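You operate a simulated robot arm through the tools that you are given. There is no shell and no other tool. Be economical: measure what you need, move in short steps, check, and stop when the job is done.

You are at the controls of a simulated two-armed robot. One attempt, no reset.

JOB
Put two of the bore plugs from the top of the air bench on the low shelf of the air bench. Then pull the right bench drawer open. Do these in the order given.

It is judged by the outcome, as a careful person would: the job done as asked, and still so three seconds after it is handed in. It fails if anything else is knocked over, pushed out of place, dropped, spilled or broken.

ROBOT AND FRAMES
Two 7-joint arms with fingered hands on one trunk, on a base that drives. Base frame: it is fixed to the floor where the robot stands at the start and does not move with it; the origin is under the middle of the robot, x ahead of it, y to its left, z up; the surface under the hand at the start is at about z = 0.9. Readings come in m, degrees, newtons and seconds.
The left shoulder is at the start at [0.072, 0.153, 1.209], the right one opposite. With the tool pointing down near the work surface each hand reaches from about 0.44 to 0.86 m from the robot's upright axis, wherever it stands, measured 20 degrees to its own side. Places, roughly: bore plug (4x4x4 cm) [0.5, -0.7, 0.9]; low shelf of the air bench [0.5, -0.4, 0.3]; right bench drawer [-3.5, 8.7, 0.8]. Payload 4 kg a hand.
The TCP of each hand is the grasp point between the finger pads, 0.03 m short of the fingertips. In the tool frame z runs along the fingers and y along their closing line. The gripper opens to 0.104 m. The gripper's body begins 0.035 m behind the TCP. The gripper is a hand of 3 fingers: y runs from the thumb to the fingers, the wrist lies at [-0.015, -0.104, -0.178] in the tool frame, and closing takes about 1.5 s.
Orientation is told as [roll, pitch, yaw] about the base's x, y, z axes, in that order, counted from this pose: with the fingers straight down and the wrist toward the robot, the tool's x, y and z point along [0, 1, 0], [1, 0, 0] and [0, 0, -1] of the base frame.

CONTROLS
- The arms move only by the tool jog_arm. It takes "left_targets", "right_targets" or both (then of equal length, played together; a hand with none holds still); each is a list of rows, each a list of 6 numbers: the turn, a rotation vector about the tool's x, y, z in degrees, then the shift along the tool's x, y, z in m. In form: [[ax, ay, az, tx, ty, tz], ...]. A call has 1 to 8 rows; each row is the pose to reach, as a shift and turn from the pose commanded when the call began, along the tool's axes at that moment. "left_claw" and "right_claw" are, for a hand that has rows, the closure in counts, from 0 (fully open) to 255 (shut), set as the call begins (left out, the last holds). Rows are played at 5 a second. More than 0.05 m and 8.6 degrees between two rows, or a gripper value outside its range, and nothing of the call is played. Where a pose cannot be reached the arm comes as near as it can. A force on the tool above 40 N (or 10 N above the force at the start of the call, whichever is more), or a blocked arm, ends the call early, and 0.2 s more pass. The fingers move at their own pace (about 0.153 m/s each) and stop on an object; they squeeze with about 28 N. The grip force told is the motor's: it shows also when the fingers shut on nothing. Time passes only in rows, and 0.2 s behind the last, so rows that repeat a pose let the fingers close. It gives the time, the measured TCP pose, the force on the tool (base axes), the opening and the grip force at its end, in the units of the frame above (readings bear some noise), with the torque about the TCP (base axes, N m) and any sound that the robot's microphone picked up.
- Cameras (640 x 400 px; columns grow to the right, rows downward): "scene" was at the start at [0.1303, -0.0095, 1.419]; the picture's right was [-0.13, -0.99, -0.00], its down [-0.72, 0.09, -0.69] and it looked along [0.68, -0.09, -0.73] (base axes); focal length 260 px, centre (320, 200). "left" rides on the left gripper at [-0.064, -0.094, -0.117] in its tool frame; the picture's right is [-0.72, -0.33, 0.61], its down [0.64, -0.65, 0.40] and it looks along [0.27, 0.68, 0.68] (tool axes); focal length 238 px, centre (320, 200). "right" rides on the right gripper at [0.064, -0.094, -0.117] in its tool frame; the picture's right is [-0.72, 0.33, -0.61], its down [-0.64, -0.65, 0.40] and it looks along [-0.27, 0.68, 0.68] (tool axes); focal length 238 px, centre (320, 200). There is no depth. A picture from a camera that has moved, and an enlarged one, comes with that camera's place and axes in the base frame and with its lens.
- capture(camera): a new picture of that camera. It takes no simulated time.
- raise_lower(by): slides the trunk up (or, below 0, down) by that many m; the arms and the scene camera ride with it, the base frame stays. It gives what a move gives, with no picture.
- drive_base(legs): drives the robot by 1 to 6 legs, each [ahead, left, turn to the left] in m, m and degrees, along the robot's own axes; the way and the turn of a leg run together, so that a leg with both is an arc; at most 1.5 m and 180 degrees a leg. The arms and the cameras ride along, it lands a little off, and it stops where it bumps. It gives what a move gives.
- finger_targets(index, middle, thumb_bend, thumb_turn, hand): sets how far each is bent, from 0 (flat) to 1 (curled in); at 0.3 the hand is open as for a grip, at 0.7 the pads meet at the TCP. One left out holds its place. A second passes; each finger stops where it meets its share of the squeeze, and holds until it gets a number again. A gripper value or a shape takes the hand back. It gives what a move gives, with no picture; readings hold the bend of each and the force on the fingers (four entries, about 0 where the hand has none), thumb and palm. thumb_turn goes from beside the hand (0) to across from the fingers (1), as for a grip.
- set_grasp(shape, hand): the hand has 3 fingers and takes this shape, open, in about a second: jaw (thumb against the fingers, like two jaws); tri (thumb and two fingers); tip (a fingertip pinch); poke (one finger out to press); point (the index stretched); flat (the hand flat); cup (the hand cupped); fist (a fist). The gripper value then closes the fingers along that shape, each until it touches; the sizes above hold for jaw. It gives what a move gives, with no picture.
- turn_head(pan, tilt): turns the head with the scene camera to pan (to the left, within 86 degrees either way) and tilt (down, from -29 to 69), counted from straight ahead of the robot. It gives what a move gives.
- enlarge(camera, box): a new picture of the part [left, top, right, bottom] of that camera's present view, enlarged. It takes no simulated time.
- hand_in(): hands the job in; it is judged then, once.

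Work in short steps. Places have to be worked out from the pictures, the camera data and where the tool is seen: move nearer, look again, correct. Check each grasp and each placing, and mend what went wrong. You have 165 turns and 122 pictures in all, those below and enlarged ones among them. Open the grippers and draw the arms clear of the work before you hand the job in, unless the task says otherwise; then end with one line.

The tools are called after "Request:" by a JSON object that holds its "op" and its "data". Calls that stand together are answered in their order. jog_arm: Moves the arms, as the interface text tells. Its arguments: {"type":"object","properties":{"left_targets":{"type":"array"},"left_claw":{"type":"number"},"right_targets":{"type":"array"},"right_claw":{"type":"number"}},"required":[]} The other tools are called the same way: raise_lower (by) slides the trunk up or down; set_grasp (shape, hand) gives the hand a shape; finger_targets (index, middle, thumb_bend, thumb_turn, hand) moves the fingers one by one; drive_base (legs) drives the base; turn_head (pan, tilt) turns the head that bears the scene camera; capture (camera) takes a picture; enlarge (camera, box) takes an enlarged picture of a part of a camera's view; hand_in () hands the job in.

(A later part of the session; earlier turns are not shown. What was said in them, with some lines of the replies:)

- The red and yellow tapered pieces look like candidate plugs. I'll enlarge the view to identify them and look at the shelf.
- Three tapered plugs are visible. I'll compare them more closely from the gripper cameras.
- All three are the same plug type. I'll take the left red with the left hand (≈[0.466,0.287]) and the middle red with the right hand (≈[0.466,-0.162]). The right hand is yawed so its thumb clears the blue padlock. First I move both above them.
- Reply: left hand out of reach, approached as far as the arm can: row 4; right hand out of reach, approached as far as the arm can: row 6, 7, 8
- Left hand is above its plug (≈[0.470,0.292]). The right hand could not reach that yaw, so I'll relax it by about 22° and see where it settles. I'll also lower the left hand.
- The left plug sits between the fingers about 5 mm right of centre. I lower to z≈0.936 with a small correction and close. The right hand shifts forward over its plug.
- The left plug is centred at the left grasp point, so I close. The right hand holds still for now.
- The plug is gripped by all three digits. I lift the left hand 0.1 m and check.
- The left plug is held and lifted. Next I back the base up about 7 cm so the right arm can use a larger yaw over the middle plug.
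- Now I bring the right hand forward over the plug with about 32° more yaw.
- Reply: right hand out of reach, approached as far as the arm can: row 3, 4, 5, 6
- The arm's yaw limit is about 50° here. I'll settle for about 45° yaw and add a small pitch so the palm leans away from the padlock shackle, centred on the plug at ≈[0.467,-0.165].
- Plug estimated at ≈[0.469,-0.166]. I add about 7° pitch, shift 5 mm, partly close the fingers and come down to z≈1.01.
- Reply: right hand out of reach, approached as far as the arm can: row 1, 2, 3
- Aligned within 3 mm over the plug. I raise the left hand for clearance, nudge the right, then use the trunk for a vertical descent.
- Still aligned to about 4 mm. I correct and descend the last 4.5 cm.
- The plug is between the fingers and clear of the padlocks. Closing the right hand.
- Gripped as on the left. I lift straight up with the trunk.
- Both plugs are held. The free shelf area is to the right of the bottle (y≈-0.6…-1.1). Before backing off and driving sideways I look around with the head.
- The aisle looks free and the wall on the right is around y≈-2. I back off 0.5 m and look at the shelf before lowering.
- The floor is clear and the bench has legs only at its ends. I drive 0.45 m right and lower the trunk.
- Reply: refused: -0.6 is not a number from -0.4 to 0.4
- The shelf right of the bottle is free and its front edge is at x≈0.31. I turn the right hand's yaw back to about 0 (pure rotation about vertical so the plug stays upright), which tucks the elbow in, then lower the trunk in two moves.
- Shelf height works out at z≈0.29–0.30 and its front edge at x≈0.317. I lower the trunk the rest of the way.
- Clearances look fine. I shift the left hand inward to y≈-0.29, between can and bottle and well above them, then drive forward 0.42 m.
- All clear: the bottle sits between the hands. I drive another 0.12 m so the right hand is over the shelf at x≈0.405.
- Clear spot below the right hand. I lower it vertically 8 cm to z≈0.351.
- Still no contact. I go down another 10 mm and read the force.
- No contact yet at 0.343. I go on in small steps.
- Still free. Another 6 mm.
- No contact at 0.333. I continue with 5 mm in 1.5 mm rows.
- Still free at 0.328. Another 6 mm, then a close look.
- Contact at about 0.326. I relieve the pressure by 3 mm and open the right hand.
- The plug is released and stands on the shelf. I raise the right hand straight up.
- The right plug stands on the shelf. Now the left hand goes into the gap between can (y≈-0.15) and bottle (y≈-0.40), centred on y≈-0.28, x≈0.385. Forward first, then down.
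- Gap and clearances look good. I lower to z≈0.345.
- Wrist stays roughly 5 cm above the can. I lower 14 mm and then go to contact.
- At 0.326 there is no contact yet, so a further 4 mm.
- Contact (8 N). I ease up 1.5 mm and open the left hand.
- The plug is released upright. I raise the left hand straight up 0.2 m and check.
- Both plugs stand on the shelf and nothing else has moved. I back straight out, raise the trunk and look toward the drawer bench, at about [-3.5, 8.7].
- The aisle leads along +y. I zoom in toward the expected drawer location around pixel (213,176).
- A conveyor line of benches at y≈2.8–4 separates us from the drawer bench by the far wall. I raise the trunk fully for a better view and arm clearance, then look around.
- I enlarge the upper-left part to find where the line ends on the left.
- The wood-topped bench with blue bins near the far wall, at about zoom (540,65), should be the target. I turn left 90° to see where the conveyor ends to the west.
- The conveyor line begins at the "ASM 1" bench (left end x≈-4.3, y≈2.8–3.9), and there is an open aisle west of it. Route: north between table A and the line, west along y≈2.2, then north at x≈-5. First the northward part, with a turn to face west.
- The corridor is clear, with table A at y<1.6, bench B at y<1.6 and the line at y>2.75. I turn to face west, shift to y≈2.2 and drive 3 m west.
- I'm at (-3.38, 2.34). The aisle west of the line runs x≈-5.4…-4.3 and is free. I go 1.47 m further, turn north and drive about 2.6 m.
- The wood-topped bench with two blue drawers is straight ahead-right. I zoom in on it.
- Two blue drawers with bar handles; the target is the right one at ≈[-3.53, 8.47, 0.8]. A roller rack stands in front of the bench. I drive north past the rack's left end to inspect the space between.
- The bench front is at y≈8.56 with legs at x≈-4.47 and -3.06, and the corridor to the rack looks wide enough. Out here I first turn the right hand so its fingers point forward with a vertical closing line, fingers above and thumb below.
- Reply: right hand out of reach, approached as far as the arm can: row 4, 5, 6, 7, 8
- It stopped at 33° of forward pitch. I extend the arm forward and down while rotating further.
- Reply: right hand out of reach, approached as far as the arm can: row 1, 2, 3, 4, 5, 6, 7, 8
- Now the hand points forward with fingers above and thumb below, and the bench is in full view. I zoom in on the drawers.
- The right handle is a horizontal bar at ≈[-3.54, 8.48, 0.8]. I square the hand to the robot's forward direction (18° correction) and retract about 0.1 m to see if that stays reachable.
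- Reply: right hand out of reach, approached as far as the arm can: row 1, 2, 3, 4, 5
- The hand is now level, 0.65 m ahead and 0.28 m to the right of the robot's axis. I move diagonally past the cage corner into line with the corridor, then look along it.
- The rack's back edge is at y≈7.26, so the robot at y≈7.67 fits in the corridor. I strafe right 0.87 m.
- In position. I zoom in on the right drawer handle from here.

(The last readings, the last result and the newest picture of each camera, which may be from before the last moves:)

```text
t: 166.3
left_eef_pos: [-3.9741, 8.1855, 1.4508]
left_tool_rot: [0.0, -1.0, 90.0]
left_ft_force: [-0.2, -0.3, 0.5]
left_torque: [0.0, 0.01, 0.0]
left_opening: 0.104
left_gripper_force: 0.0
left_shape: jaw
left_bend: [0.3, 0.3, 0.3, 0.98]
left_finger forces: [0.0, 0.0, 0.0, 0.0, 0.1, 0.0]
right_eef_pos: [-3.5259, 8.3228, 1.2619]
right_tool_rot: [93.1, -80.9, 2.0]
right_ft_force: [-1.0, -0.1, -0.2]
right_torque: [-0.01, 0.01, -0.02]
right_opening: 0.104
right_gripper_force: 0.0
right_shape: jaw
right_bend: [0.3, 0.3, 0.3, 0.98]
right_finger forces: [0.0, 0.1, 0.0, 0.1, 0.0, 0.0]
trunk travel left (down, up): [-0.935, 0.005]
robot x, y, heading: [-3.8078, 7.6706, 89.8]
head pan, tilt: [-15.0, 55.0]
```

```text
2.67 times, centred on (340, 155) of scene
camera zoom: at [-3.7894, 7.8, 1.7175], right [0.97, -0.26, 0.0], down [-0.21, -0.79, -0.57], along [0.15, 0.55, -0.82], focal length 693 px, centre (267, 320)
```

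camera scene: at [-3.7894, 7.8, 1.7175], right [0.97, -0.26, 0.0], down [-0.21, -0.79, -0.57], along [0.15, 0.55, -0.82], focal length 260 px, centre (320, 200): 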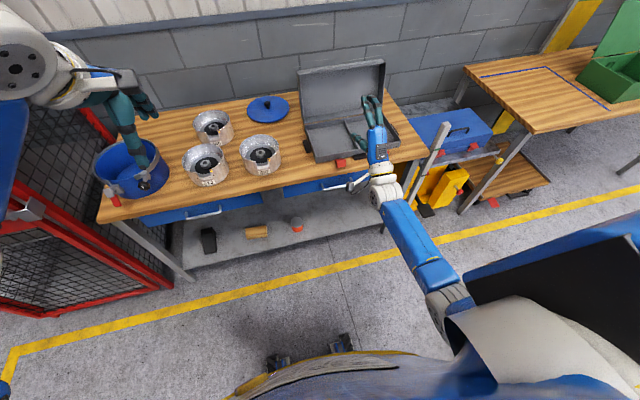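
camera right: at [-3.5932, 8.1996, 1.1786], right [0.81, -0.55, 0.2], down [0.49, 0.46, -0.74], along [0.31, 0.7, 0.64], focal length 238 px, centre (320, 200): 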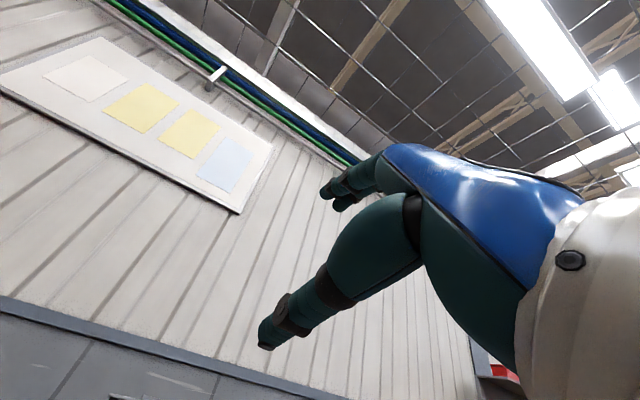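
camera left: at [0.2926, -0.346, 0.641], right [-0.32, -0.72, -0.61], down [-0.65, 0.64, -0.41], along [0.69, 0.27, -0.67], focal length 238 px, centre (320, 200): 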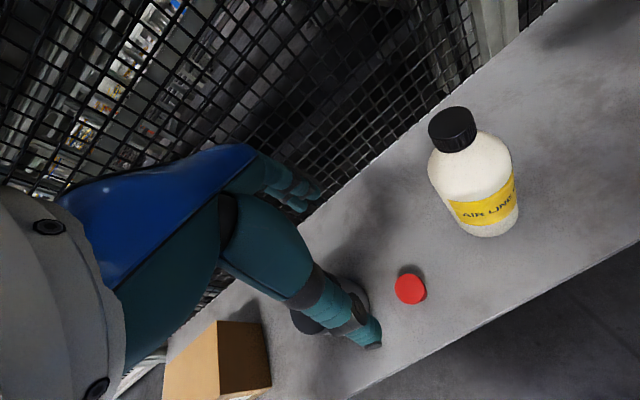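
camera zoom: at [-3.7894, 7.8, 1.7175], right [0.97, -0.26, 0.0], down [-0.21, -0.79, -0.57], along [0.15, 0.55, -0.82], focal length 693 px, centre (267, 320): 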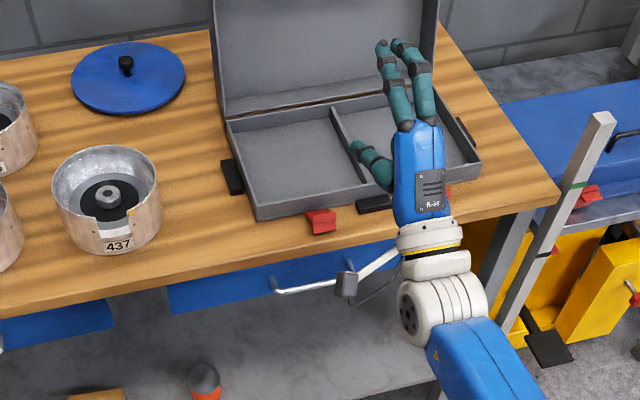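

The handle spans x≈-3.59…-3.47 at y≈8.47 and the bench edge is at y≈8.42. The hand is at y≈8.32, so lowering the trunk keeps it clear. I lower 0.35 m first.

Request:
{"op": "raise_lower", "data": {"by": -0.36}}

Request:
{"op": "capture", "data": {"camera": "scene"}}

Request:
{"op": "capture", "data": {"camera": "right"}}

```text
t: 169.8
left_eef_pos: [-3.9742, 8.1849, 1.0914]
left_tool_rot: [0.0, -1.1, 90.1]
left_ft_force: [-0.4, 0.2, -1.0]
left_torque: [-0.01, 0.03, 0.0]
left_opening: 0.1039
left_gripper_force: 0.0
left_shape: jaw
left_bend: [0.3, 0.3, 0.3, 0.98]
left_finger forces: [0.1, 0.0, 0.0, 0.0, 0.0, 0.0]
right_eef_pos: [-3.5255, 8.3208, 0.9023]
right_tool_rot: [93.1, -80.9, 1.9]
right_ft_force: [-0.2, -0.5, -0.3]
right_torque: [0.02, 0.01, -0.02]
right_opening: 0.1042
right_gripper_force: 0.1
right_shape: jaw
right_bend: [0.3, 0.3, 0.3, 0.98]
right_finger forces: [0.0, 0.1, 0.0, 0.0, 0.1, 0.0]
trunk travel left (down, up): [-0.575, 0.365]
robot x, y, heading: [-3.8071, 7.6733, 89.5]
head pan, tilt: [-15.0, 55.0]
```

```text
47 pictures are left
camera scene: at [-3.7895, 7.7991, 1.3575], right [0.97, -0.26, 0.0], down [-0.21, -0.79, -0.57], along [0.15, 0.55, -0.82], focal length 260 px, centre (320, 200)
```

scene: 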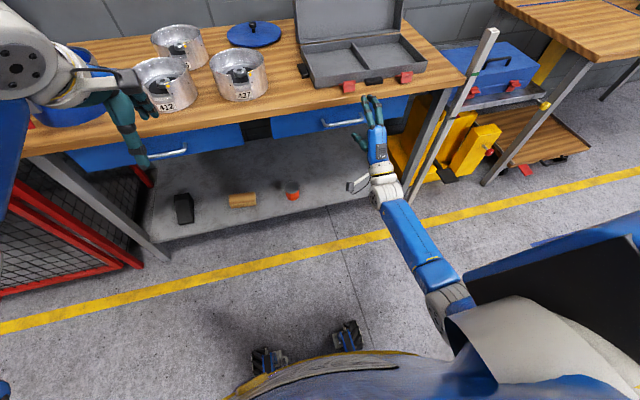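

```text
46 pictures are left
camera right: at [-3.5933, 8.1992, 0.8187], right [0.81, -0.55, 0.2], down [0.49, 0.46, -0.74], along [0.31, 0.7, 0.64], focal length 238 px, centre (320, 200)
```

right: 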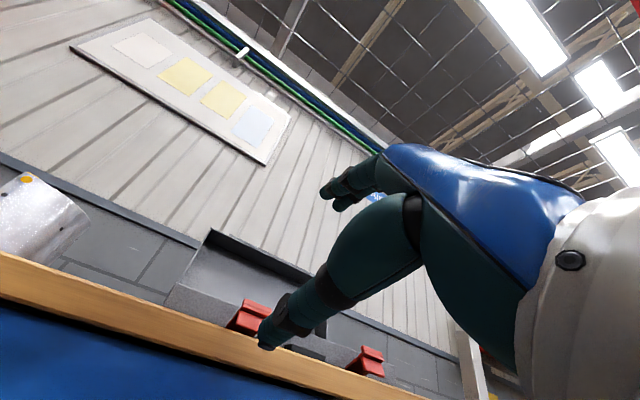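

Two views give the handle at z≈0.797, y≈8.47, x≈-3.535. I lower 0.105 m more and check from the gripper camera.

Request:
{"op": "raise_lower", "data": {"by": -0.105}}

Request:
{"op": "capture", "data": {"camera": "scene"}}

Request:
{"op": "capture", "data": {"camera": "right"}}

```text
t: 171.2
left_eef_pos: [-3.9733, 8.1857, 0.9859]
left_tool_rot: [-0.1, -1.3, 90.0]
left_ft_force: [-0.2, -0.1, 0.4]
left_torque: [0.01, 0.01, 0.02]
left_opening: 0.1039
left_gripper_force: 0.1
left_shape: jaw
left_bend: [0.3, 0.3, 0.3, 0.98]
left_finger forces: [0.0, 0.0, 0.0, 0.0, 0.1, 0.0]
right_eef_pos: [-3.5262, 8.3215, 0.798]
right_tool_rot: [93.3, -81.2, 1.9]
right_ft_force: [0.3, 0.2, -0.2]
right_torque: [0.02, -0.01, -0.03]
right_opening: 0.1042
right_gripper_force: 0.1
right_shape: jaw
right_bend: [0.3, 0.3, 0.3, 0.98]
right_finger forces: [0.0, 0.1, 0.0, 0.0, 0.0, 0.0]
trunk travel left (down, up): [-0.47, 0.47]
robot x, y, heading: [-3.8071, 7.6726, 89.9]
head pan, tilt: [-15.0, 55.0]
```

```text
45 pictures are left
camera scene: at [-3.7895, 7.7987, 1.2525], right [0.97, -0.26, 0.0], down [-0.21, -0.79, -0.57], along [0.15, 0.55, -0.82], focal length 260 px, centre (320, 200)
```

scene: 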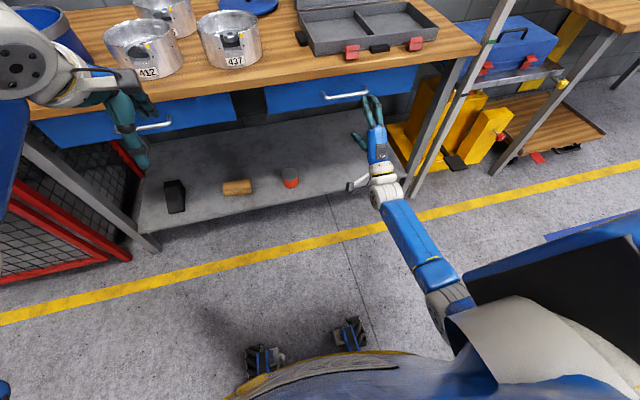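

```text
44 pictures are left
camera right: at [-3.5932, 8.199, 0.7138], right [0.81, -0.55, 0.2], down [0.49, 0.46, -0.74], along [0.31, 0.7, 0.64], focal length 238 px, centre (320, 200)
```

right: 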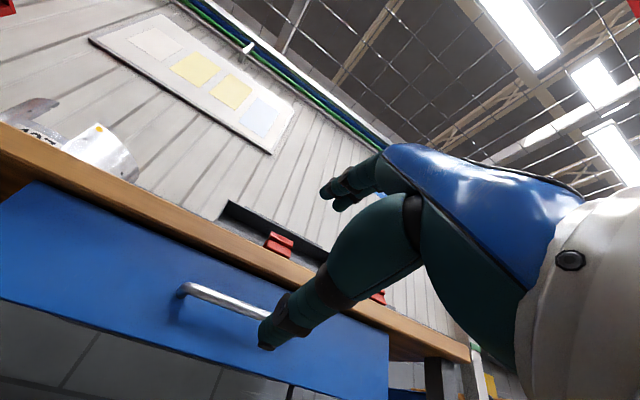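

Combining gripper and scene views, the handle is at about x -3.537, y 8.495, z 0.776. I narrow the opening to about 6 cm, drop 2 cm and advance 10 cm.

Request:
{"op": "jog_arm", "data": {"right_targets": [[0, 0, 0, -0.001, -0.01, 0.01], [0, 0, 0, -0.002, -0.0195, 0.03], [0, 0, 0, -0.003, -0.0195, 0.055], [0, 0, 0, -0.004, -0.0195, 0.08], [0, 0, 0, -0.004, -0.0195, 0.1], [0, 0, 0, -0.004, -0.0195, 0.1]], "right_claw": 90}}

Request:
{"op": "capture", "data": {"camera": "right"}}

Request:
{"op": "enlarge", "data": {"camera": "scene", "box": [260, 40, 440, 175]}}

```text
t: 172.6
left_eef_pos: [-3.9728, 8.1846, 0.985]
left_tool_rot: [0.0, -1.3, 90.0]
left_ft_force: [-1.1, -0.2, -0.7]
left_torque: [-0.01, 0.0, 0.0]
left_opening: 0.1037
left_gripper_force: 0.1
left_shape: jaw
left_bend: [0.3, 0.3, 0.3, 0.98]
left_finger forces: [0.1, 0.0, 0.0, 0.0, 0.1, 0.1]
right_eef_pos: [-3.5342, 8.4208, 0.7793]
right_tool_rot: [93.4, -81.0, 1.7]
right_ft_force: [0.2, 0.1, 0.2]
right_torque: [0.01, -0.03, -0.03]
right_opening: 0.0676
right_gripper_force: 0.1
right_shape: jaw
right_bend: [0.28, 0.39, 0.62, 1.0]
right_finger forces: [0.0, 0.0, 0.0, 0.0, 0.0, 0.1]
trunk travel left (down, up): [-0.47, 0.47]
robot x, y, heading: [-3.8084, 7.6745, 90.2]
head pan, tilt: [-15.0, 55.0]
```

```text
43 pictures are left
camera right: at [-3.601, 8.299, 0.6958], right [0.81, -0.55, 0.2], down [0.49, 0.46, -0.74], along [0.31, 0.7, 0.64], focal length 238 px, centre (320, 200)
```

right: 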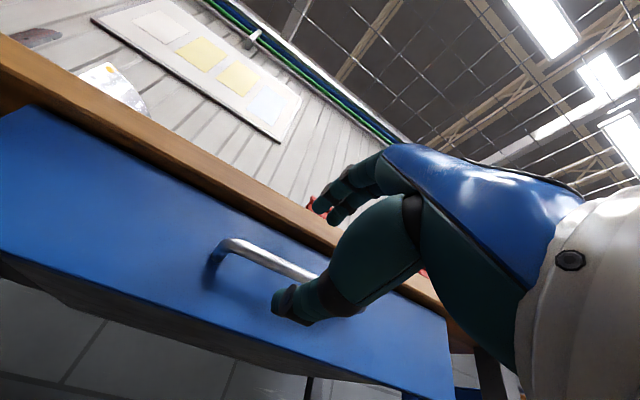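

```text
2.96 times, centred on (350, 108) of scene
camera zoom: at [-3.7894, 7.7991, 1.2525], right [0.97, -0.26, 0.0], down [-0.21, -0.79, -0.57], along [0.15, 0.55, -0.82], focal length 770 px, centre (231, 474)
```

zoom: 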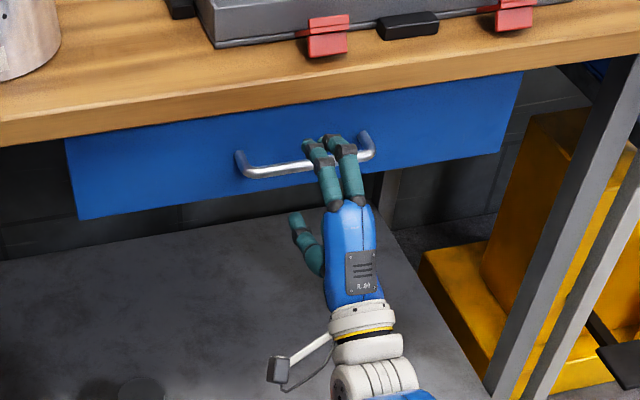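

Fingers are above and thumb below the bar, well aligned. I advance 6 cm.

Request:
{"op": "jog_arm", "data": {"right_targets": [[0, 0, 0, -0.002, 0.001, 0.02], [0, 0, 0, -0.004, 0.002, 0.04], [0, 0, 0, -0.005, 0.003, 0.06], [0, 0, 0, -0.005, 0.003, 0.06]]}}

Request:
{"op": "capture", "data": {"camera": "right"}}

Request:
{"op": "enlarge", "data": {"camera": "scene", "box": [260, 40, 440, 175]}}

```text
t: 173.6
left_eef_pos: [-3.9757, 8.1847, 0.9859]
left_tool_rot: [-0.1, -1.1, 90.0]
left_ft_force: [0.5, 0.3, -0.6]
left_torque: [0.0, 0.03, -0.05]
left_opening: 0.1038
left_gripper_force: 0.0
left_shape: jaw
left_bend: [0.3, 0.3, 0.3, 0.98]
left_finger forces: [0.0, 0.0, 0.0, 0.1, 0.1, 0.0]
right_eef_pos: [-3.535, 8.4579, 0.7944]
right_tool_rot: [93.1, -81.0, 1.9]
right_ft_force: [-0.6, 0.4, 0.5]
right_torque: [-0.02, 0.0, 0.01]
right_opening: 0.0673
right_gripper_force: 0.1
right_shape: jaw
right_bend: [0.28, 0.39, 0.62, 1.0]
right_finger forces: [0.1, 0.0, 0.0, 0.1, 0.0, 0.0]
right hand out of reach, approached as far as the arm can: row 2, 3, 4
trunk travel left (down, up): [-0.47, 0.47]
robot x, y, heading: [-3.806, 7.674, 90.1]
head pan, tilt: [-15.0, 55.0]
```

```text
41 pictures are left
camera right: at [-3.6019, 8.3356, 0.7103], right [0.81, -0.55, 0.2], down [0.49, 0.46, -0.74], along [0.31, 0.7, 0.64], focal length 238 px, centre (320, 200)
```

right: 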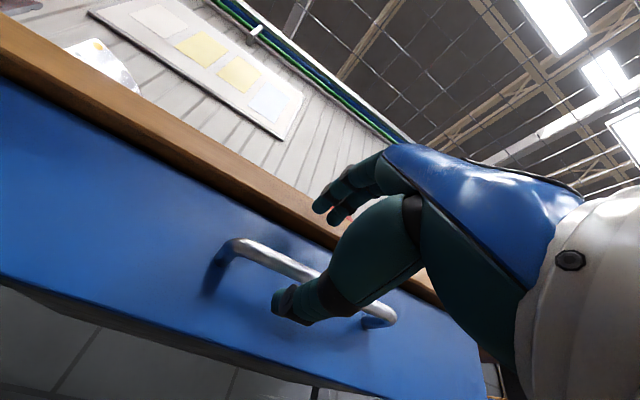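

```text
2.96 times, centred on (350, 108) of scene
camera zoom: at [-3.7897, 7.7999, 1.2524], right [0.97, -0.26, 0.0], down [-0.21, -0.79, -0.57], along [0.15, 0.55, -0.82], focal length 770 px, centre (231, 474)
```

zoom: 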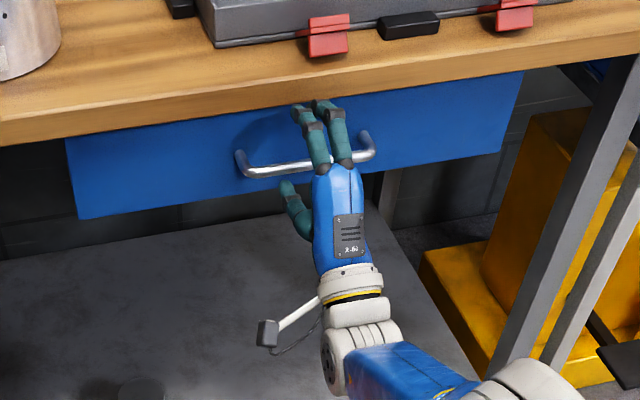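

The arm reached its limit at y≈8.458 and rose slightly. I lower the trunk 12 mm and use the base for the last 3.5 cm.

Request:
{"op": "raise_lower", "data": {"by": -0.012}}

Request:
{"op": "drive_base", "data": {"legs": [[0.033, 0, 0]]}}

Request:
{"op": "capture", "data": {"camera": "right"}}

Request:
{"op": "enlarge", "data": {"camera": "scene", "box": [260, 40, 440, 175]}}

```text
t: 174.2
left_eef_pos: [-3.9732, 8.185, 0.9746]
left_tool_rot: [-0.2, -1.1, 90.0]
left_ft_force: [-0.3, 0.2, -0.2]
left_torque: [-0.06, 0.0, -0.03]
left_opening: 0.1036
left_gripper_force: 0.1
left_shape: jaw
left_bend: [0.3, 0.3, 0.3, 0.98]
left_finger forces: [0.1, 0.0, 0.0, 0.1, 0.1, 0.0]
right_eef_pos: [-3.5358, 8.4569, 0.7808]
right_tool_rot: [93.2, -80.8, 1.8]
right_ft_force: [-0.9, 0.2, 0.0]
right_torque: [-0.03, 0.0, 0.0]
right_opening: 0.0677
right_gripper_force: 0.1
right_shape: jaw
right_bend: [0.28, 0.39, 0.62, 1.0]
right_finger forces: [0.0, 0.0, 0.0, 0.0, 0.0, 0.1]
trunk travel left (down, up): [-0.458, 0.482]
robot x, y, heading: [-3.8119, 7.6716, 90.1]
head pan, tilt: [-15.0, 55.0]
```

```text
t: 175.1
left_eef_pos: [-3.9728, 8.2032, 0.976]
left_tool_rot: [-0.1, -1.4, 89.8]
left_ft_force: [0.7, -0.4, 0.0]
left_torque: [0.01, 0.02, -0.01]
left_opening: 0.1037
left_gripper_force: 0.2
left_shape: jaw
left_bend: [0.3, 0.3, 0.3, 0.98]
left_finger forces: [0.1, 0.1, 0.1, 0.1, 0.0, 0.1]
right_eef_pos: [-3.5337, 8.474, 0.7811]
right_tool_rot: [98.6, -80.9, -3.6]
right_ft_force: [-0.8, -17.4, 0.1]
right_torque: [0.85, -0.08, 0.03]
right_opening: 0.0678
right_gripper_force: 0.0
right_shape: jaw
right_bend: [0.25, 0.39, 0.62, 1.0]
right_finger forces: [17.3, 0.1, 0.1, 0.0, 0.0, 0.1]
trunk travel left (down, up): [-0.458, 0.482]
robot x, y, heading: [-3.8107, 7.6969, 89.8]
head pan, tilt: [-15.0, 55.0]
stopped in leg 1: the force on the tool passed its limit at 68 N (the readings are from after the stop); the commanded pose is now the measured one
```

```text
39 pictures are left
camera right: at [-3.6009, 8.3523, 0.6965], right [0.81, -0.55, 0.2], down [0.49, 0.47, -0.73], along [0.31, 0.69, 0.65], focal length 238 px, centre (320, 200)
```

right: 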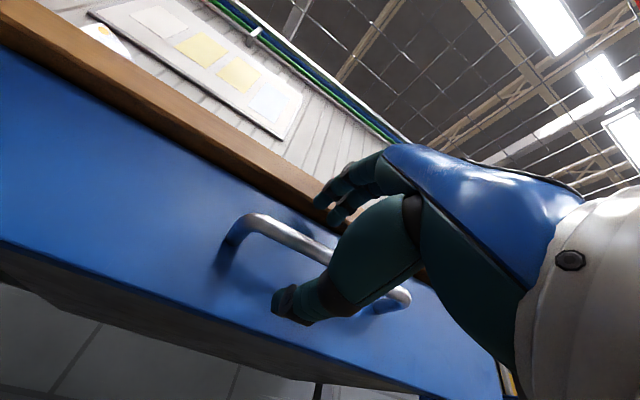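

```text
2.96 times, centred on (350, 108) of scene
camera zoom: at [-3.7899, 7.8189, 1.2406], right [0.97, -0.26, 0.0], down [-0.21, -0.79, -0.57], along [0.15, 0.55, -0.82], focal length 770 px, centre (231, 474)
```

zoom: 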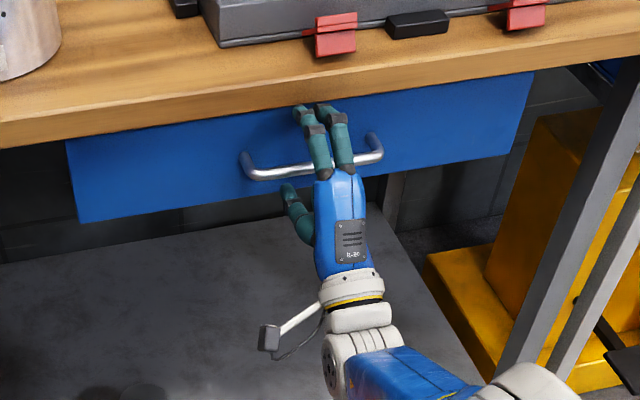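

A fingertip touched the drawer front, so the bar is within the grip. I back off 4 mm and close.

Request:
{"op": "jog_arm", "data": {"right_targets": [[0, 0, 0, 0, 0, -0.004], [0, 0, 0, 0, 0, -0.004], [0, 0, 0, 0, 0, -0.004], [0, 0, 0, 0, 0, -0.004], [0, 0, 0, 0, 0, -0.004], [0, 0, 0, 0, 0, -0.004], [0, 0, 0, 0, 0, -0.004], [0, 0, 0, 0, 0, -0.004]], "right_claw": 255}}

Request:
{"op": "capture", "data": {"camera": "right"}}

Request:
{"op": "enlarge", "data": {"camera": "scene", "box": [260, 40, 440, 175]}}

```text
t: 176.8
left_eef_pos: [-3.9729, 8.2098, 0.973]
left_tool_rot: [-0.1, -1.2, 89.8]
left_ft_force: [0.3, 0.5, 0.1]
left_torque: [0.02, 0.0, -0.01]
left_opening: 0.1038
left_gripper_force: 0.1
left_shape: jaw
left_bend: [0.3, 0.3, 0.3, 0.98]
left_finger forces: [0.0, 0.0, 0.0, 0.0, 0.0, 0.0]
right_eef_pos: [-3.5318, 8.4741, 0.7754]
right_tool_rot: [94.3, -81.0, 0.8]
right_ft_force: [-6.5, -1.0, -26.8]
right_torque: [-0.25, -0.19, 0.07]
right_opening: 0.0063
right_gripper_force: 27.9
right_shape: jaw
right_bend: [0.76, 0.7, 0.74, 1.0]
right_finger forces: [0.0, 4.1, 0.1, 0.1, 28.2, 0.0]
trunk travel left (down, up): [-0.458, 0.482]
robot x, y, heading: [-3.8089, 7.6977, 89.7]
head pan, tilt: [-15.0, 55.0]
```

```text
37 pictures are left
camera right: at [-3.5992, 8.3523, 0.6913], right [0.81, -0.55, 0.2], down [0.49, 0.46, -0.74], along [0.31, 0.7, 0.64], focal length 238 px, centre (320, 200)
```

right: 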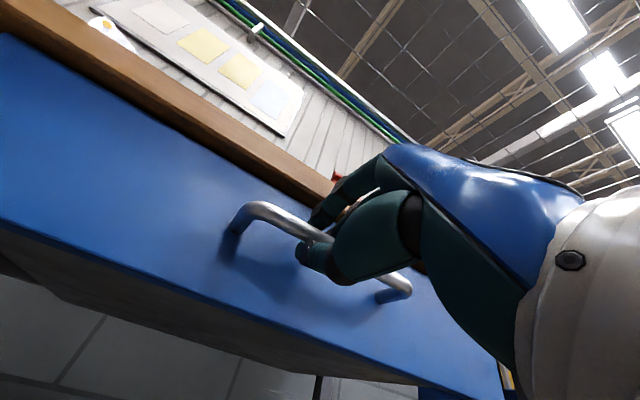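

```text
2.96 times, centred on (350, 108) of scene
camera zoom: at [-3.7884, 7.8283, 1.2395], right [0.97, -0.26, 0.0], down [-0.21, -0.8, -0.57], along [0.15, 0.55, -0.82], focal length 770 px, centre (231, 474)
```

zoom: 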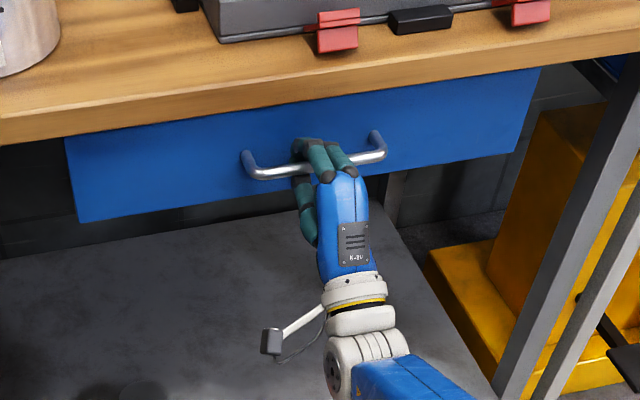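

The bar is gripped, but with 27 N of vertical load. I raise the trunk 6 mm to relieve it, then pull 4 cm with the arm.

Request:
{"op": "raise_lower", "data": {"by": 0.006}}

Request:
{"op": "jog_arm", "data": {"right_targets": [[0, 0, 0, 0.001, 0, -0.012], [0, 0, 0, 0.002, 0, -0.025], [0, 0, 0, 0.003, 0, -0.04], [0, 0, 0, 0.003, 0, -0.04]]}}

```text
t: 177.4
left_eef_pos: [-3.9706, 8.21, 0.9793]
left_tool_rot: [-0.2, -1.1, 89.9]
left_ft_force: [-0.6, -0.4, 0.2]
left_torque: [0.01, 0.01, -0.04]
left_opening: 0.1037
left_gripper_force: 0.0
left_shape: jaw
left_bend: [0.3, 0.3, 0.3, 0.98]
left_finger forces: [0.0, 0.0, 0.0, 0.0, 0.0, 0.1]
right_eef_pos: [-3.5322, 8.475, 0.7778]
right_tool_rot: [91.7, -81.0, 3.2]
right_ft_force: [-7.3, -0.1, -33.6]
right_torque: [-0.25, -0.15, 0.09]
right_opening: 0.0069
right_gripper_force: 27.4
right_shape: jaw
right_bend: [0.76, 0.7, 0.73, 1.0]
right_finger forces: [0.0, 2.5, 0.0, 0.0, 31.8, 0.0]
trunk travel left (down, up): [-0.464, 0.476]
robot x, y, heading: [-3.804, 7.694, 89.4]
head pan, tilt: [-15.0, 55.0]
```

```text
t: 178.4
left_eef_pos: [-3.9715, 8.2104, 0.9796]
left_tool_rot: [-0.1, -1.2, 89.8]
left_ft_force: [0.4, 0.7, -0.2]
left_torque: [-0.01, 0.02, -0.01]
left_opening: 0.1037
left_gripper_force: 0.0
left_shape: jaw
left_bend: [0.3, 0.3, 0.3, 0.98]
left_finger forces: [0.1, 0.1, 0.0, 0.0, 0.0, 0.1]
right_eef_pos: [-3.5316, 8.4345, 0.7786]
right_tool_rot: [91.5, -80.9, 3.4]
right_ft_force: [-6.6, -0.8, -33.9]
right_torque: [-0.24, -0.13, 0.07]
right_opening: 0.0071
right_gripper_force: 27.4
right_shape: jaw
right_bend: [0.76, 0.7, 0.73, 1.0]
right_finger forces: [0.1, 1.9, 0.2, 0.0, 31.2, 0.0]
trunk travel left (down, up): [-0.464, 0.476]
robot x, y, heading: [-3.8045, 7.6966, 89.9]
head pan, tilt: [-15.0, 55.0]
```

The vertical load grew, so the hand should be lower. I lower the trunk 14 mm and check whether the drawer moved.

Request:
{"op": "raise_lower", "data": {"by": -0.014}}

Request:
{"op": "capture", "data": {"camera": "scene"}}

```text
t: 179.0
left_eef_pos: [-3.9739, 8.209, 0.966]
left_tool_rot: [-0.1, -1.1, 89.9]
left_ft_force: [-0.2, 0.4, 0.1]
left_torque: [0.04, -0.02, 0.0]
left_opening: 0.1037
left_gripper_force: 0.1
left_shape: jaw
left_bend: [0.3, 0.3, 0.3, 0.98]
left_finger forces: [0.1, 0.0, 0.1, 0.1, 0.1, 0.0]
right_eef_pos: [-3.5324, 8.4334, 0.7736]
right_tool_rot: [98.0, -80.8, -3.0]
right_ft_force: [-2.1, 0.1, -13.0]
right_torque: [-0.07, -0.17, 0.0]
right_opening: 0.0059
right_gripper_force: 28.3
right_shape: jaw
right_bend: [0.76, 0.7, 0.74, 1.0]
right_finger forces: [0.1, 7.0, 0.1, 0.0, 22.0, 0.1]
trunk travel left (down, up): [-0.45, 0.49]
robot x, y, heading: [-3.8066, 7.6982, 89.8]
head pan, tilt: [-15.0, 55.0]
```

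```text
35 pictures are left
camera scene: at [-3.7891, 7.8248, 1.2322], right [0.97, -0.26, 0.0], down [-0.21, -0.79, -0.57], along [0.15, 0.55, -0.82], focal length 260 px, centre (320, 200)
```

scene: 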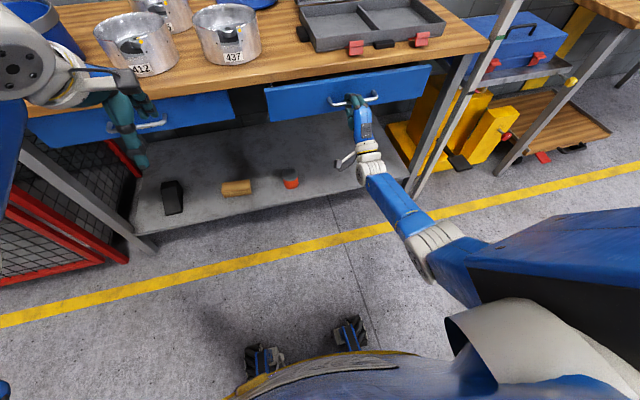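

The drawer is coming out (about 4 cm so far). I pull on with the arm by 14 cm.

Request:
{"op": "jog_arm", "data": {"right_targets": [[0, 0, 0, 0.002, 0, -0.02], [0, 0, 0, 0.004, 0, -0.045], [0, 0, 0, 0.0065, 0, -0.07], [0, 0, 0, 0.009, 0, -0.095], [0, 0, 0, 0.011, 0, -0.12], [0, 0, 0, 0.0125, 0, -0.14], [0, 0, 0, 0.0125, 0, -0.14]]}}

Request:
{"op": "capture", "data": {"camera": "scene"}}

```text
t: 180.6
left_eef_pos: [-3.9745, 8.2073, 0.967]
left_tool_rot: [-0.1, -1.2, 89.9]
left_ft_force: [-0.2, -0.1, -0.7]
left_torque: [-0.03, 0.0, -0.02]
left_opening: 0.1038
left_gripper_force: 0.1
left_shape: jaw
left_bend: [0.3, 0.3, 0.3, 0.98]
left_finger forces: [0.1, 0.1, 0.0, 0.0, 0.0, 0.0]
right_eef_pos: [-3.5275, 8.2914, 0.7722]
right_tool_rot: [97.7, -80.7, -2.1]
right_ft_force: [-8.7, -0.2, -9.3]
right_torque: [0.0, -0.14, 0.01]
right_opening: 0.0058
right_gripper_force: 28.1
right_shape: jaw
right_bend: [0.76, 0.7, 0.76, 1.0]
right_finger forces: [0.0, 5.4, 0.0, 0.1, 18.4, 0.0]
right hand out of reach, approached as far as the arm can: row 5, 6, 7
trunk travel left (down, up): [-0.45, 0.49]
robot x, y, heading: [-3.8062, 7.6975, 89.7]
head pan, tilt: [-15.0, 55.0]
```

```text
34 pictures are left
camera scene: at [-3.7904, 7.8223, 1.2323], right [0.97, -0.26, 0.0], down [-0.21, -0.79, -0.57], along [0.15, 0.55, -0.82], focal length 260 px, centre (320, 200)
```

scene: 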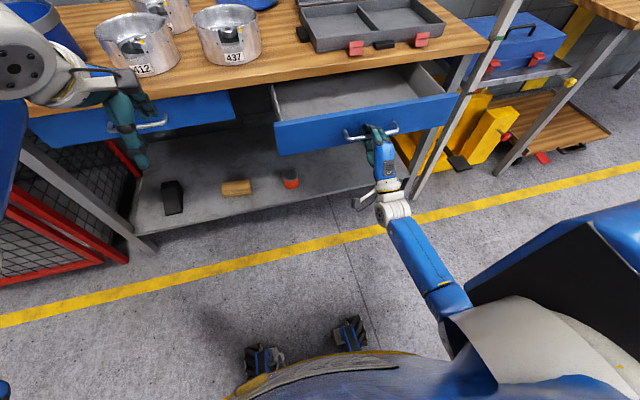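

The drawer is about 18 cm open. I add 7 cm by backing the base (rack edge is at y≈7.26, still clear).

Request:
{"op": "drive_base", "data": {"legs": [[-0.07, 0, 0]]}}

Request:
{"op": "turn_head", "data": {"pan": -86, "tilt": 60}}

Request:
{"op": "capture", "data": {"camera": "scene"}}

```text
t: 181.6
left_eef_pos: [-3.9748, 8.1358, 0.9669]
left_tool_rot: [-0.2, -1.3, 90.1]
left_ft_force: [-0.1, -0.6, -0.9]
left_torque: [-0.01, -0.01, -0.02]
left_opening: 0.1041
left_gripper_force: 0.0
left_shape: jaw
left_bend: [0.3, 0.3, 0.3, 0.98]
left_finger forces: [0.0, 0.1, 0.0, 0.0, 0.1, 0.0]
right_eef_pos: [-3.5289, 8.2215, 0.7702]
right_tool_rot: [97.3, -80.8, -1.6]
right_ft_force: [-5.3, -0.1, -11.2]
right_torque: [-0.03, -0.08, 0.02]
right_opening: 0.0062
right_gripper_force: 28.0
right_shape: jaw
right_bend: [0.76, 0.7, 0.76, 1.0]
right_finger forces: [0.0, 4.5, 0.0, 0.0, 11.8, 0.0]
trunk travel left (down, up): [-0.45, 0.49]
robot x, y, heading: [-3.8092, 7.6248, 89.7]
head pan, tilt: [-15.0, 55.0]
```

```text
t: 183.1
left_eef_pos: [-3.9738, 8.1355, 0.9676]
left_tool_rot: [-0.3, -1.4, 89.9]
left_ft_force: [0.3, -0.5, -0.2]
left_torque: [-0.02, 0.01, 0.0]
left_opening: 0.1038
left_gripper_force: 0.1
left_shape: jaw
left_bend: [0.3, 0.3, 0.3, 0.98]
left_finger forces: [0.0, 0.0, 0.0, 0.0, 0.0, 0.0]
right_eef_pos: [-3.5285, 8.2196, 0.7716]
right_tool_rot: [97.1, -80.9, -1.4]
right_ft_force: [-6.0, -0.4, -10.2]
right_torque: [0.04, -0.11, 0.0]
right_opening: 0.0059
right_gripper_force: 27.9
right_shape: jaw
right_bend: [0.76, 0.7, 0.77, 1.0]
right_finger forces: [0.0, 4.6, 0.0, 0.1, 11.0, 0.0]
trunk travel left (down, up): [-0.45, 0.49]
robot x, y, heading: [-3.8067, 7.6244, 90.0]
head pan, tilt: [-85.9, 60.0]
```

```text
33 pictures are left
camera scene: at [-3.7425, 7.6878, 1.2264], right [0.07, -1.0, 0.0], down [-0.86, -0.06, -0.5], along [0.5, 0.03, -0.87], focal length 260 px, centre (320, 200)
```

scene: 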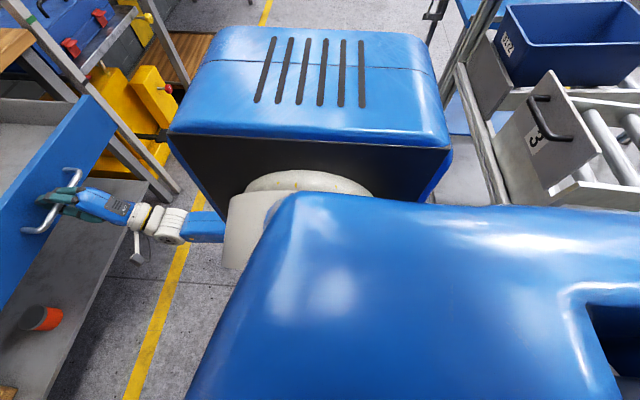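

The drawer is now about 25 cm open. I open the hand to release the handle.

Request:
{"op": "jog_arm", "data": {"right_targets": [[0, 0, 0, 0, 0, 0], [0, 0, 0, 0, 0, 0], [0, 0, 0, 0, 0, 0], [0, 0, 0, 0, 0, 0], [0, 0, 0, 0, 0, 0], [0, 0, 0, 0, 0, 0]], "right_claw": 0}}

Request:
{"op": "turn_head", "data": {"pan": -20, "tilt": 55}}

Request:
{"op": "capture", "data": {"camera": "scene"}}

Request:
{"op": "capture", "data": {"camera": "right"}}

```text
t: 184.5
left_eef_pos: [-3.9735, 8.1336, 0.9683]
left_tool_rot: [-0.3, -1.5, 90.0]
left_ft_force: [0.0, -0.5, -0.7]
left_torque: [0.03, -0.01, 0.03]
left_opening: 0.1038
left_gripper_force: 0.2
left_shape: jaw
left_bend: [0.3, 0.3, 0.3, 0.98]
left_finger forces: [0.0, 0.0, 0.0, 0.0, 0.1, 0.0]
right_eef_pos: [-3.5279, 8.2209, 0.7707]
right_tool_rot: [98.0, -80.7, -2.4]
right_ft_force: [0.2, 0.7, 0.0]
right_torque: [0.04, -0.01, -0.01]
right_opening: 0.1034
right_gripper_force: 0.1
right_shape: jaw
right_bend: [0.3, 0.3, 0.3, 0.98]
right_finger forces: [0.0, 0.0, 0.1, 0.0, 0.0, 0.0]
trunk travel left (down, up): [-0.45, 0.49]
robot x, y, heading: [-3.8052, 7.6247, 90.1]
head pan, tilt: [-85.9, 60.0]
```

```text
t: 185.8
left_eef_pos: [-3.9735, 8.134, 0.9696]
left_tool_rot: [-0.1, -1.5, 89.9]
left_ft_force: [-0.1, 0.2, -0.3]
left_torque: [0.03, 0.0, 0.0]
left_opening: 0.1039
left_gripper_force: 0.1
left_shape: jaw
left_bend: [0.3, 0.3, 0.3, 0.98]
left_finger forces: [0.0, 0.0, 0.0, 0.0, 0.0, 0.1]
right_eef_pos: [-3.5286, 8.2196, 0.7716]
right_tool_rot: [98.1, -80.7, -2.4]
right_ft_force: [0.9, 0.6, -0.8]
right_torque: [0.01, -0.02, -0.03]
right_opening: 0.1033
right_gripper_force: 0.1
right_shape: jaw
right_bend: [0.3, 0.3, 0.3, 0.98]
right_finger forces: [0.1, 0.0, 0.0, 0.0, 0.1, 0.0]
trunk travel left (down, up): [-0.45, 0.49]
robot x, y, heading: [-3.8067, 7.6262, 89.8]
head pan, tilt: [-20.0, 55.0]
```

```text
32 pictures are left
camera scene: at [-3.7836, 7.7489, 1.2325], right [0.94, -0.34, 0.0], down [-0.28, -0.77, -0.57], along [0.2, 0.54, -0.82], focal length 260 px, centre (320, 200)
```

scene: 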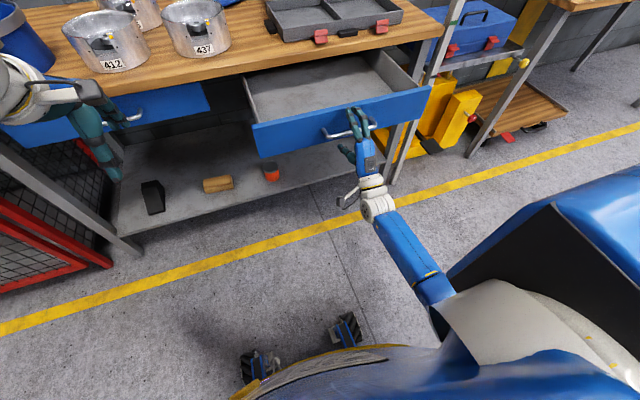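

```text
31 pictures are left
camera right: at [-3.5945, 8.0985, 0.6873], right [0.82, -0.54, 0.19], down [0.49, 0.47, -0.74], along [0.31, 0.7, 0.65], focal length 238 px, centre (320, 200)
```

right: 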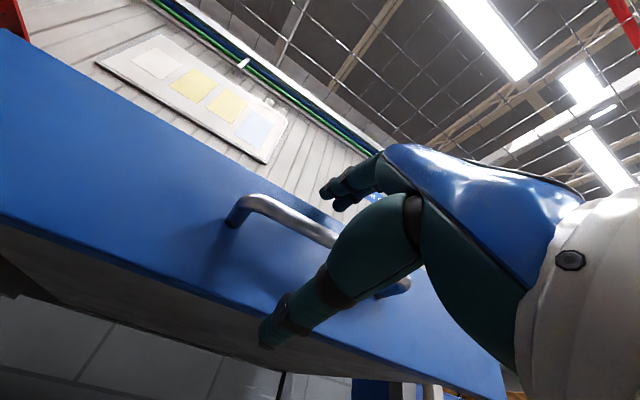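

Released cleanly. I withdraw the hand straight back and slightly right.

Request:
{"op": "jog_arm", "data": {"right_targets": [[0, 0, 0, 0.001, 0, -0.015], [0, 0, 0, -0.004, 0.001, -0.03], [0, 0, 0, -0.014, 0.003, -0.045], [0, 0, 0, -0.024, 0.0046, -0.0625], [0, 0, 0, -0.024, 0.0046, -0.0625]]}}

Request:
{"op": "capture", "data": {"camera": "right"}}

```text
t: 187.0
left_eef_pos: [-3.973, 8.1346, 0.9675]
left_tool_rot: [-0.2, -1.6, 89.9]
left_ft_force: [-0.5, 0.1, 0.8]
left_torque: [-0.01, 0.01, 0.03]
left_opening: 0.1038
left_gripper_force: 0.1
left_shape: jaw
left_bend: [0.3, 0.3, 0.3, 0.98]
left_finger forces: [0.0, 0.0, 0.1, 0.0, 0.1, 0.1]
right_eef_pos: [-3.4958, 8.1602, 0.7725]
right_tool_rot: [97.7, -80.7, -2.1]
right_ft_force: [-0.1, 0.7, 0.2]
right_torque: [0.0, -0.01, -0.03]
right_opening: 0.1037
right_gripper_force: 0.1
right_shape: jaw
right_bend: [0.3, 0.3, 0.3, 0.98]
right_finger forces: [0.0, 0.1, 0.0, 0.0, 0.0, 0.0]
trunk travel left (down, up): [-0.45, 0.49]
robot x, y, heading: [-3.8051, 7.621, 90.1]
head pan, tilt: [-20.0, 55.0]
```

```text
30 pictures are left
camera right: at [-3.5626, 8.0385, 0.6876], right [0.82, -0.54, 0.19], down [0.49, 0.47, -0.74], along [0.31, 0.7, 0.65], focal length 238 px, centre (320, 200)
```

right: 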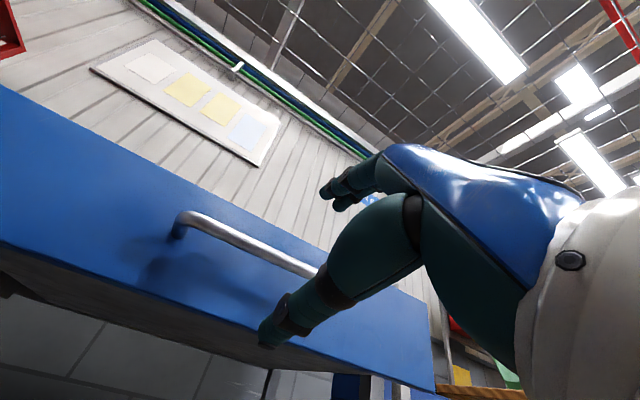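

The fingertips clear the bar by about 4 cm. I withdraw another 6 cm and check the final state.

Request:
{"op": "jog_arm", "data": {"right_targets": [[0, 0, 0, -0.005, 0.001, -0.02], [0, 0, 0, -0.012, 0.003, -0.04], [0, 0, 0, -0.02, 0.004, -0.06], [0, 0, 0, -0.02, 0.004, -0.06]]}}

Request:
{"op": "capture", "data": {"camera": "scene"}}

```text
t: 188.0
left_eef_pos: [-3.9737, 8.1341, 0.9682]
left_tool_rot: [-0.2, -1.4, 90.0]
left_ft_force: [-0.1, 0.5, -0.5]
left_torque: [-0.02, 0.0, 0.04]
left_opening: 0.1039
left_gripper_force: 0.0
left_shape: jaw
left_bend: [0.3, 0.3, 0.3, 0.98]
left_finger forces: [0.1, 0.1, 0.0, 0.1, 0.0, 0.0]
right_eef_pos: [-3.4692, 8.1023, 0.7707]
right_tool_rot: [97.7, -80.7, -2.2]
right_ft_force: [-0.5, -1.4, 0.3]
right_torque: [0.03, 0.01, -0.04]
right_opening: 0.104
right_gripper_force: 0.0
right_shape: jaw
right_bend: [0.3, 0.3, 0.3, 0.98]
right_finger forces: [0.1, 0.1, 0.2, 0.1, 0.1, 0.1]
trunk travel left (down, up): [-0.45, 0.49]
robot x, y, heading: [-3.8054, 7.6269, 89.9]
head pan, tilt: [-20.0, 55.0]
```

```text
29 pictures are left
camera scene: at [-3.7834, 7.7488, 1.2325], right [0.94, -0.34, 0.0], down [-0.28, -0.77, -0.57], along [0.2, 0.54, -0.82], focal length 260 px, centre (320, 200)
```

scene: 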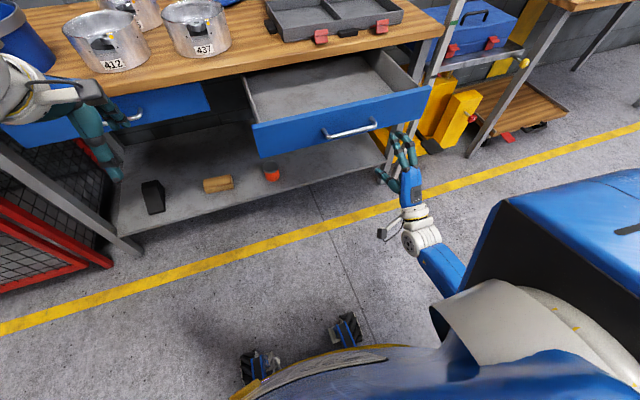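

The right drawer stands open about 25 cm, both hands are open and clear, and nothing else on the bench moved. I hand the job in.

Request:
{"op": "hand_in", "data": {}}

```text
The job is handed in.
```

The job is handed in: two red bore plugs stand on the air bench's low shelf, and the right bench drawer is pulled open about 25 cm.
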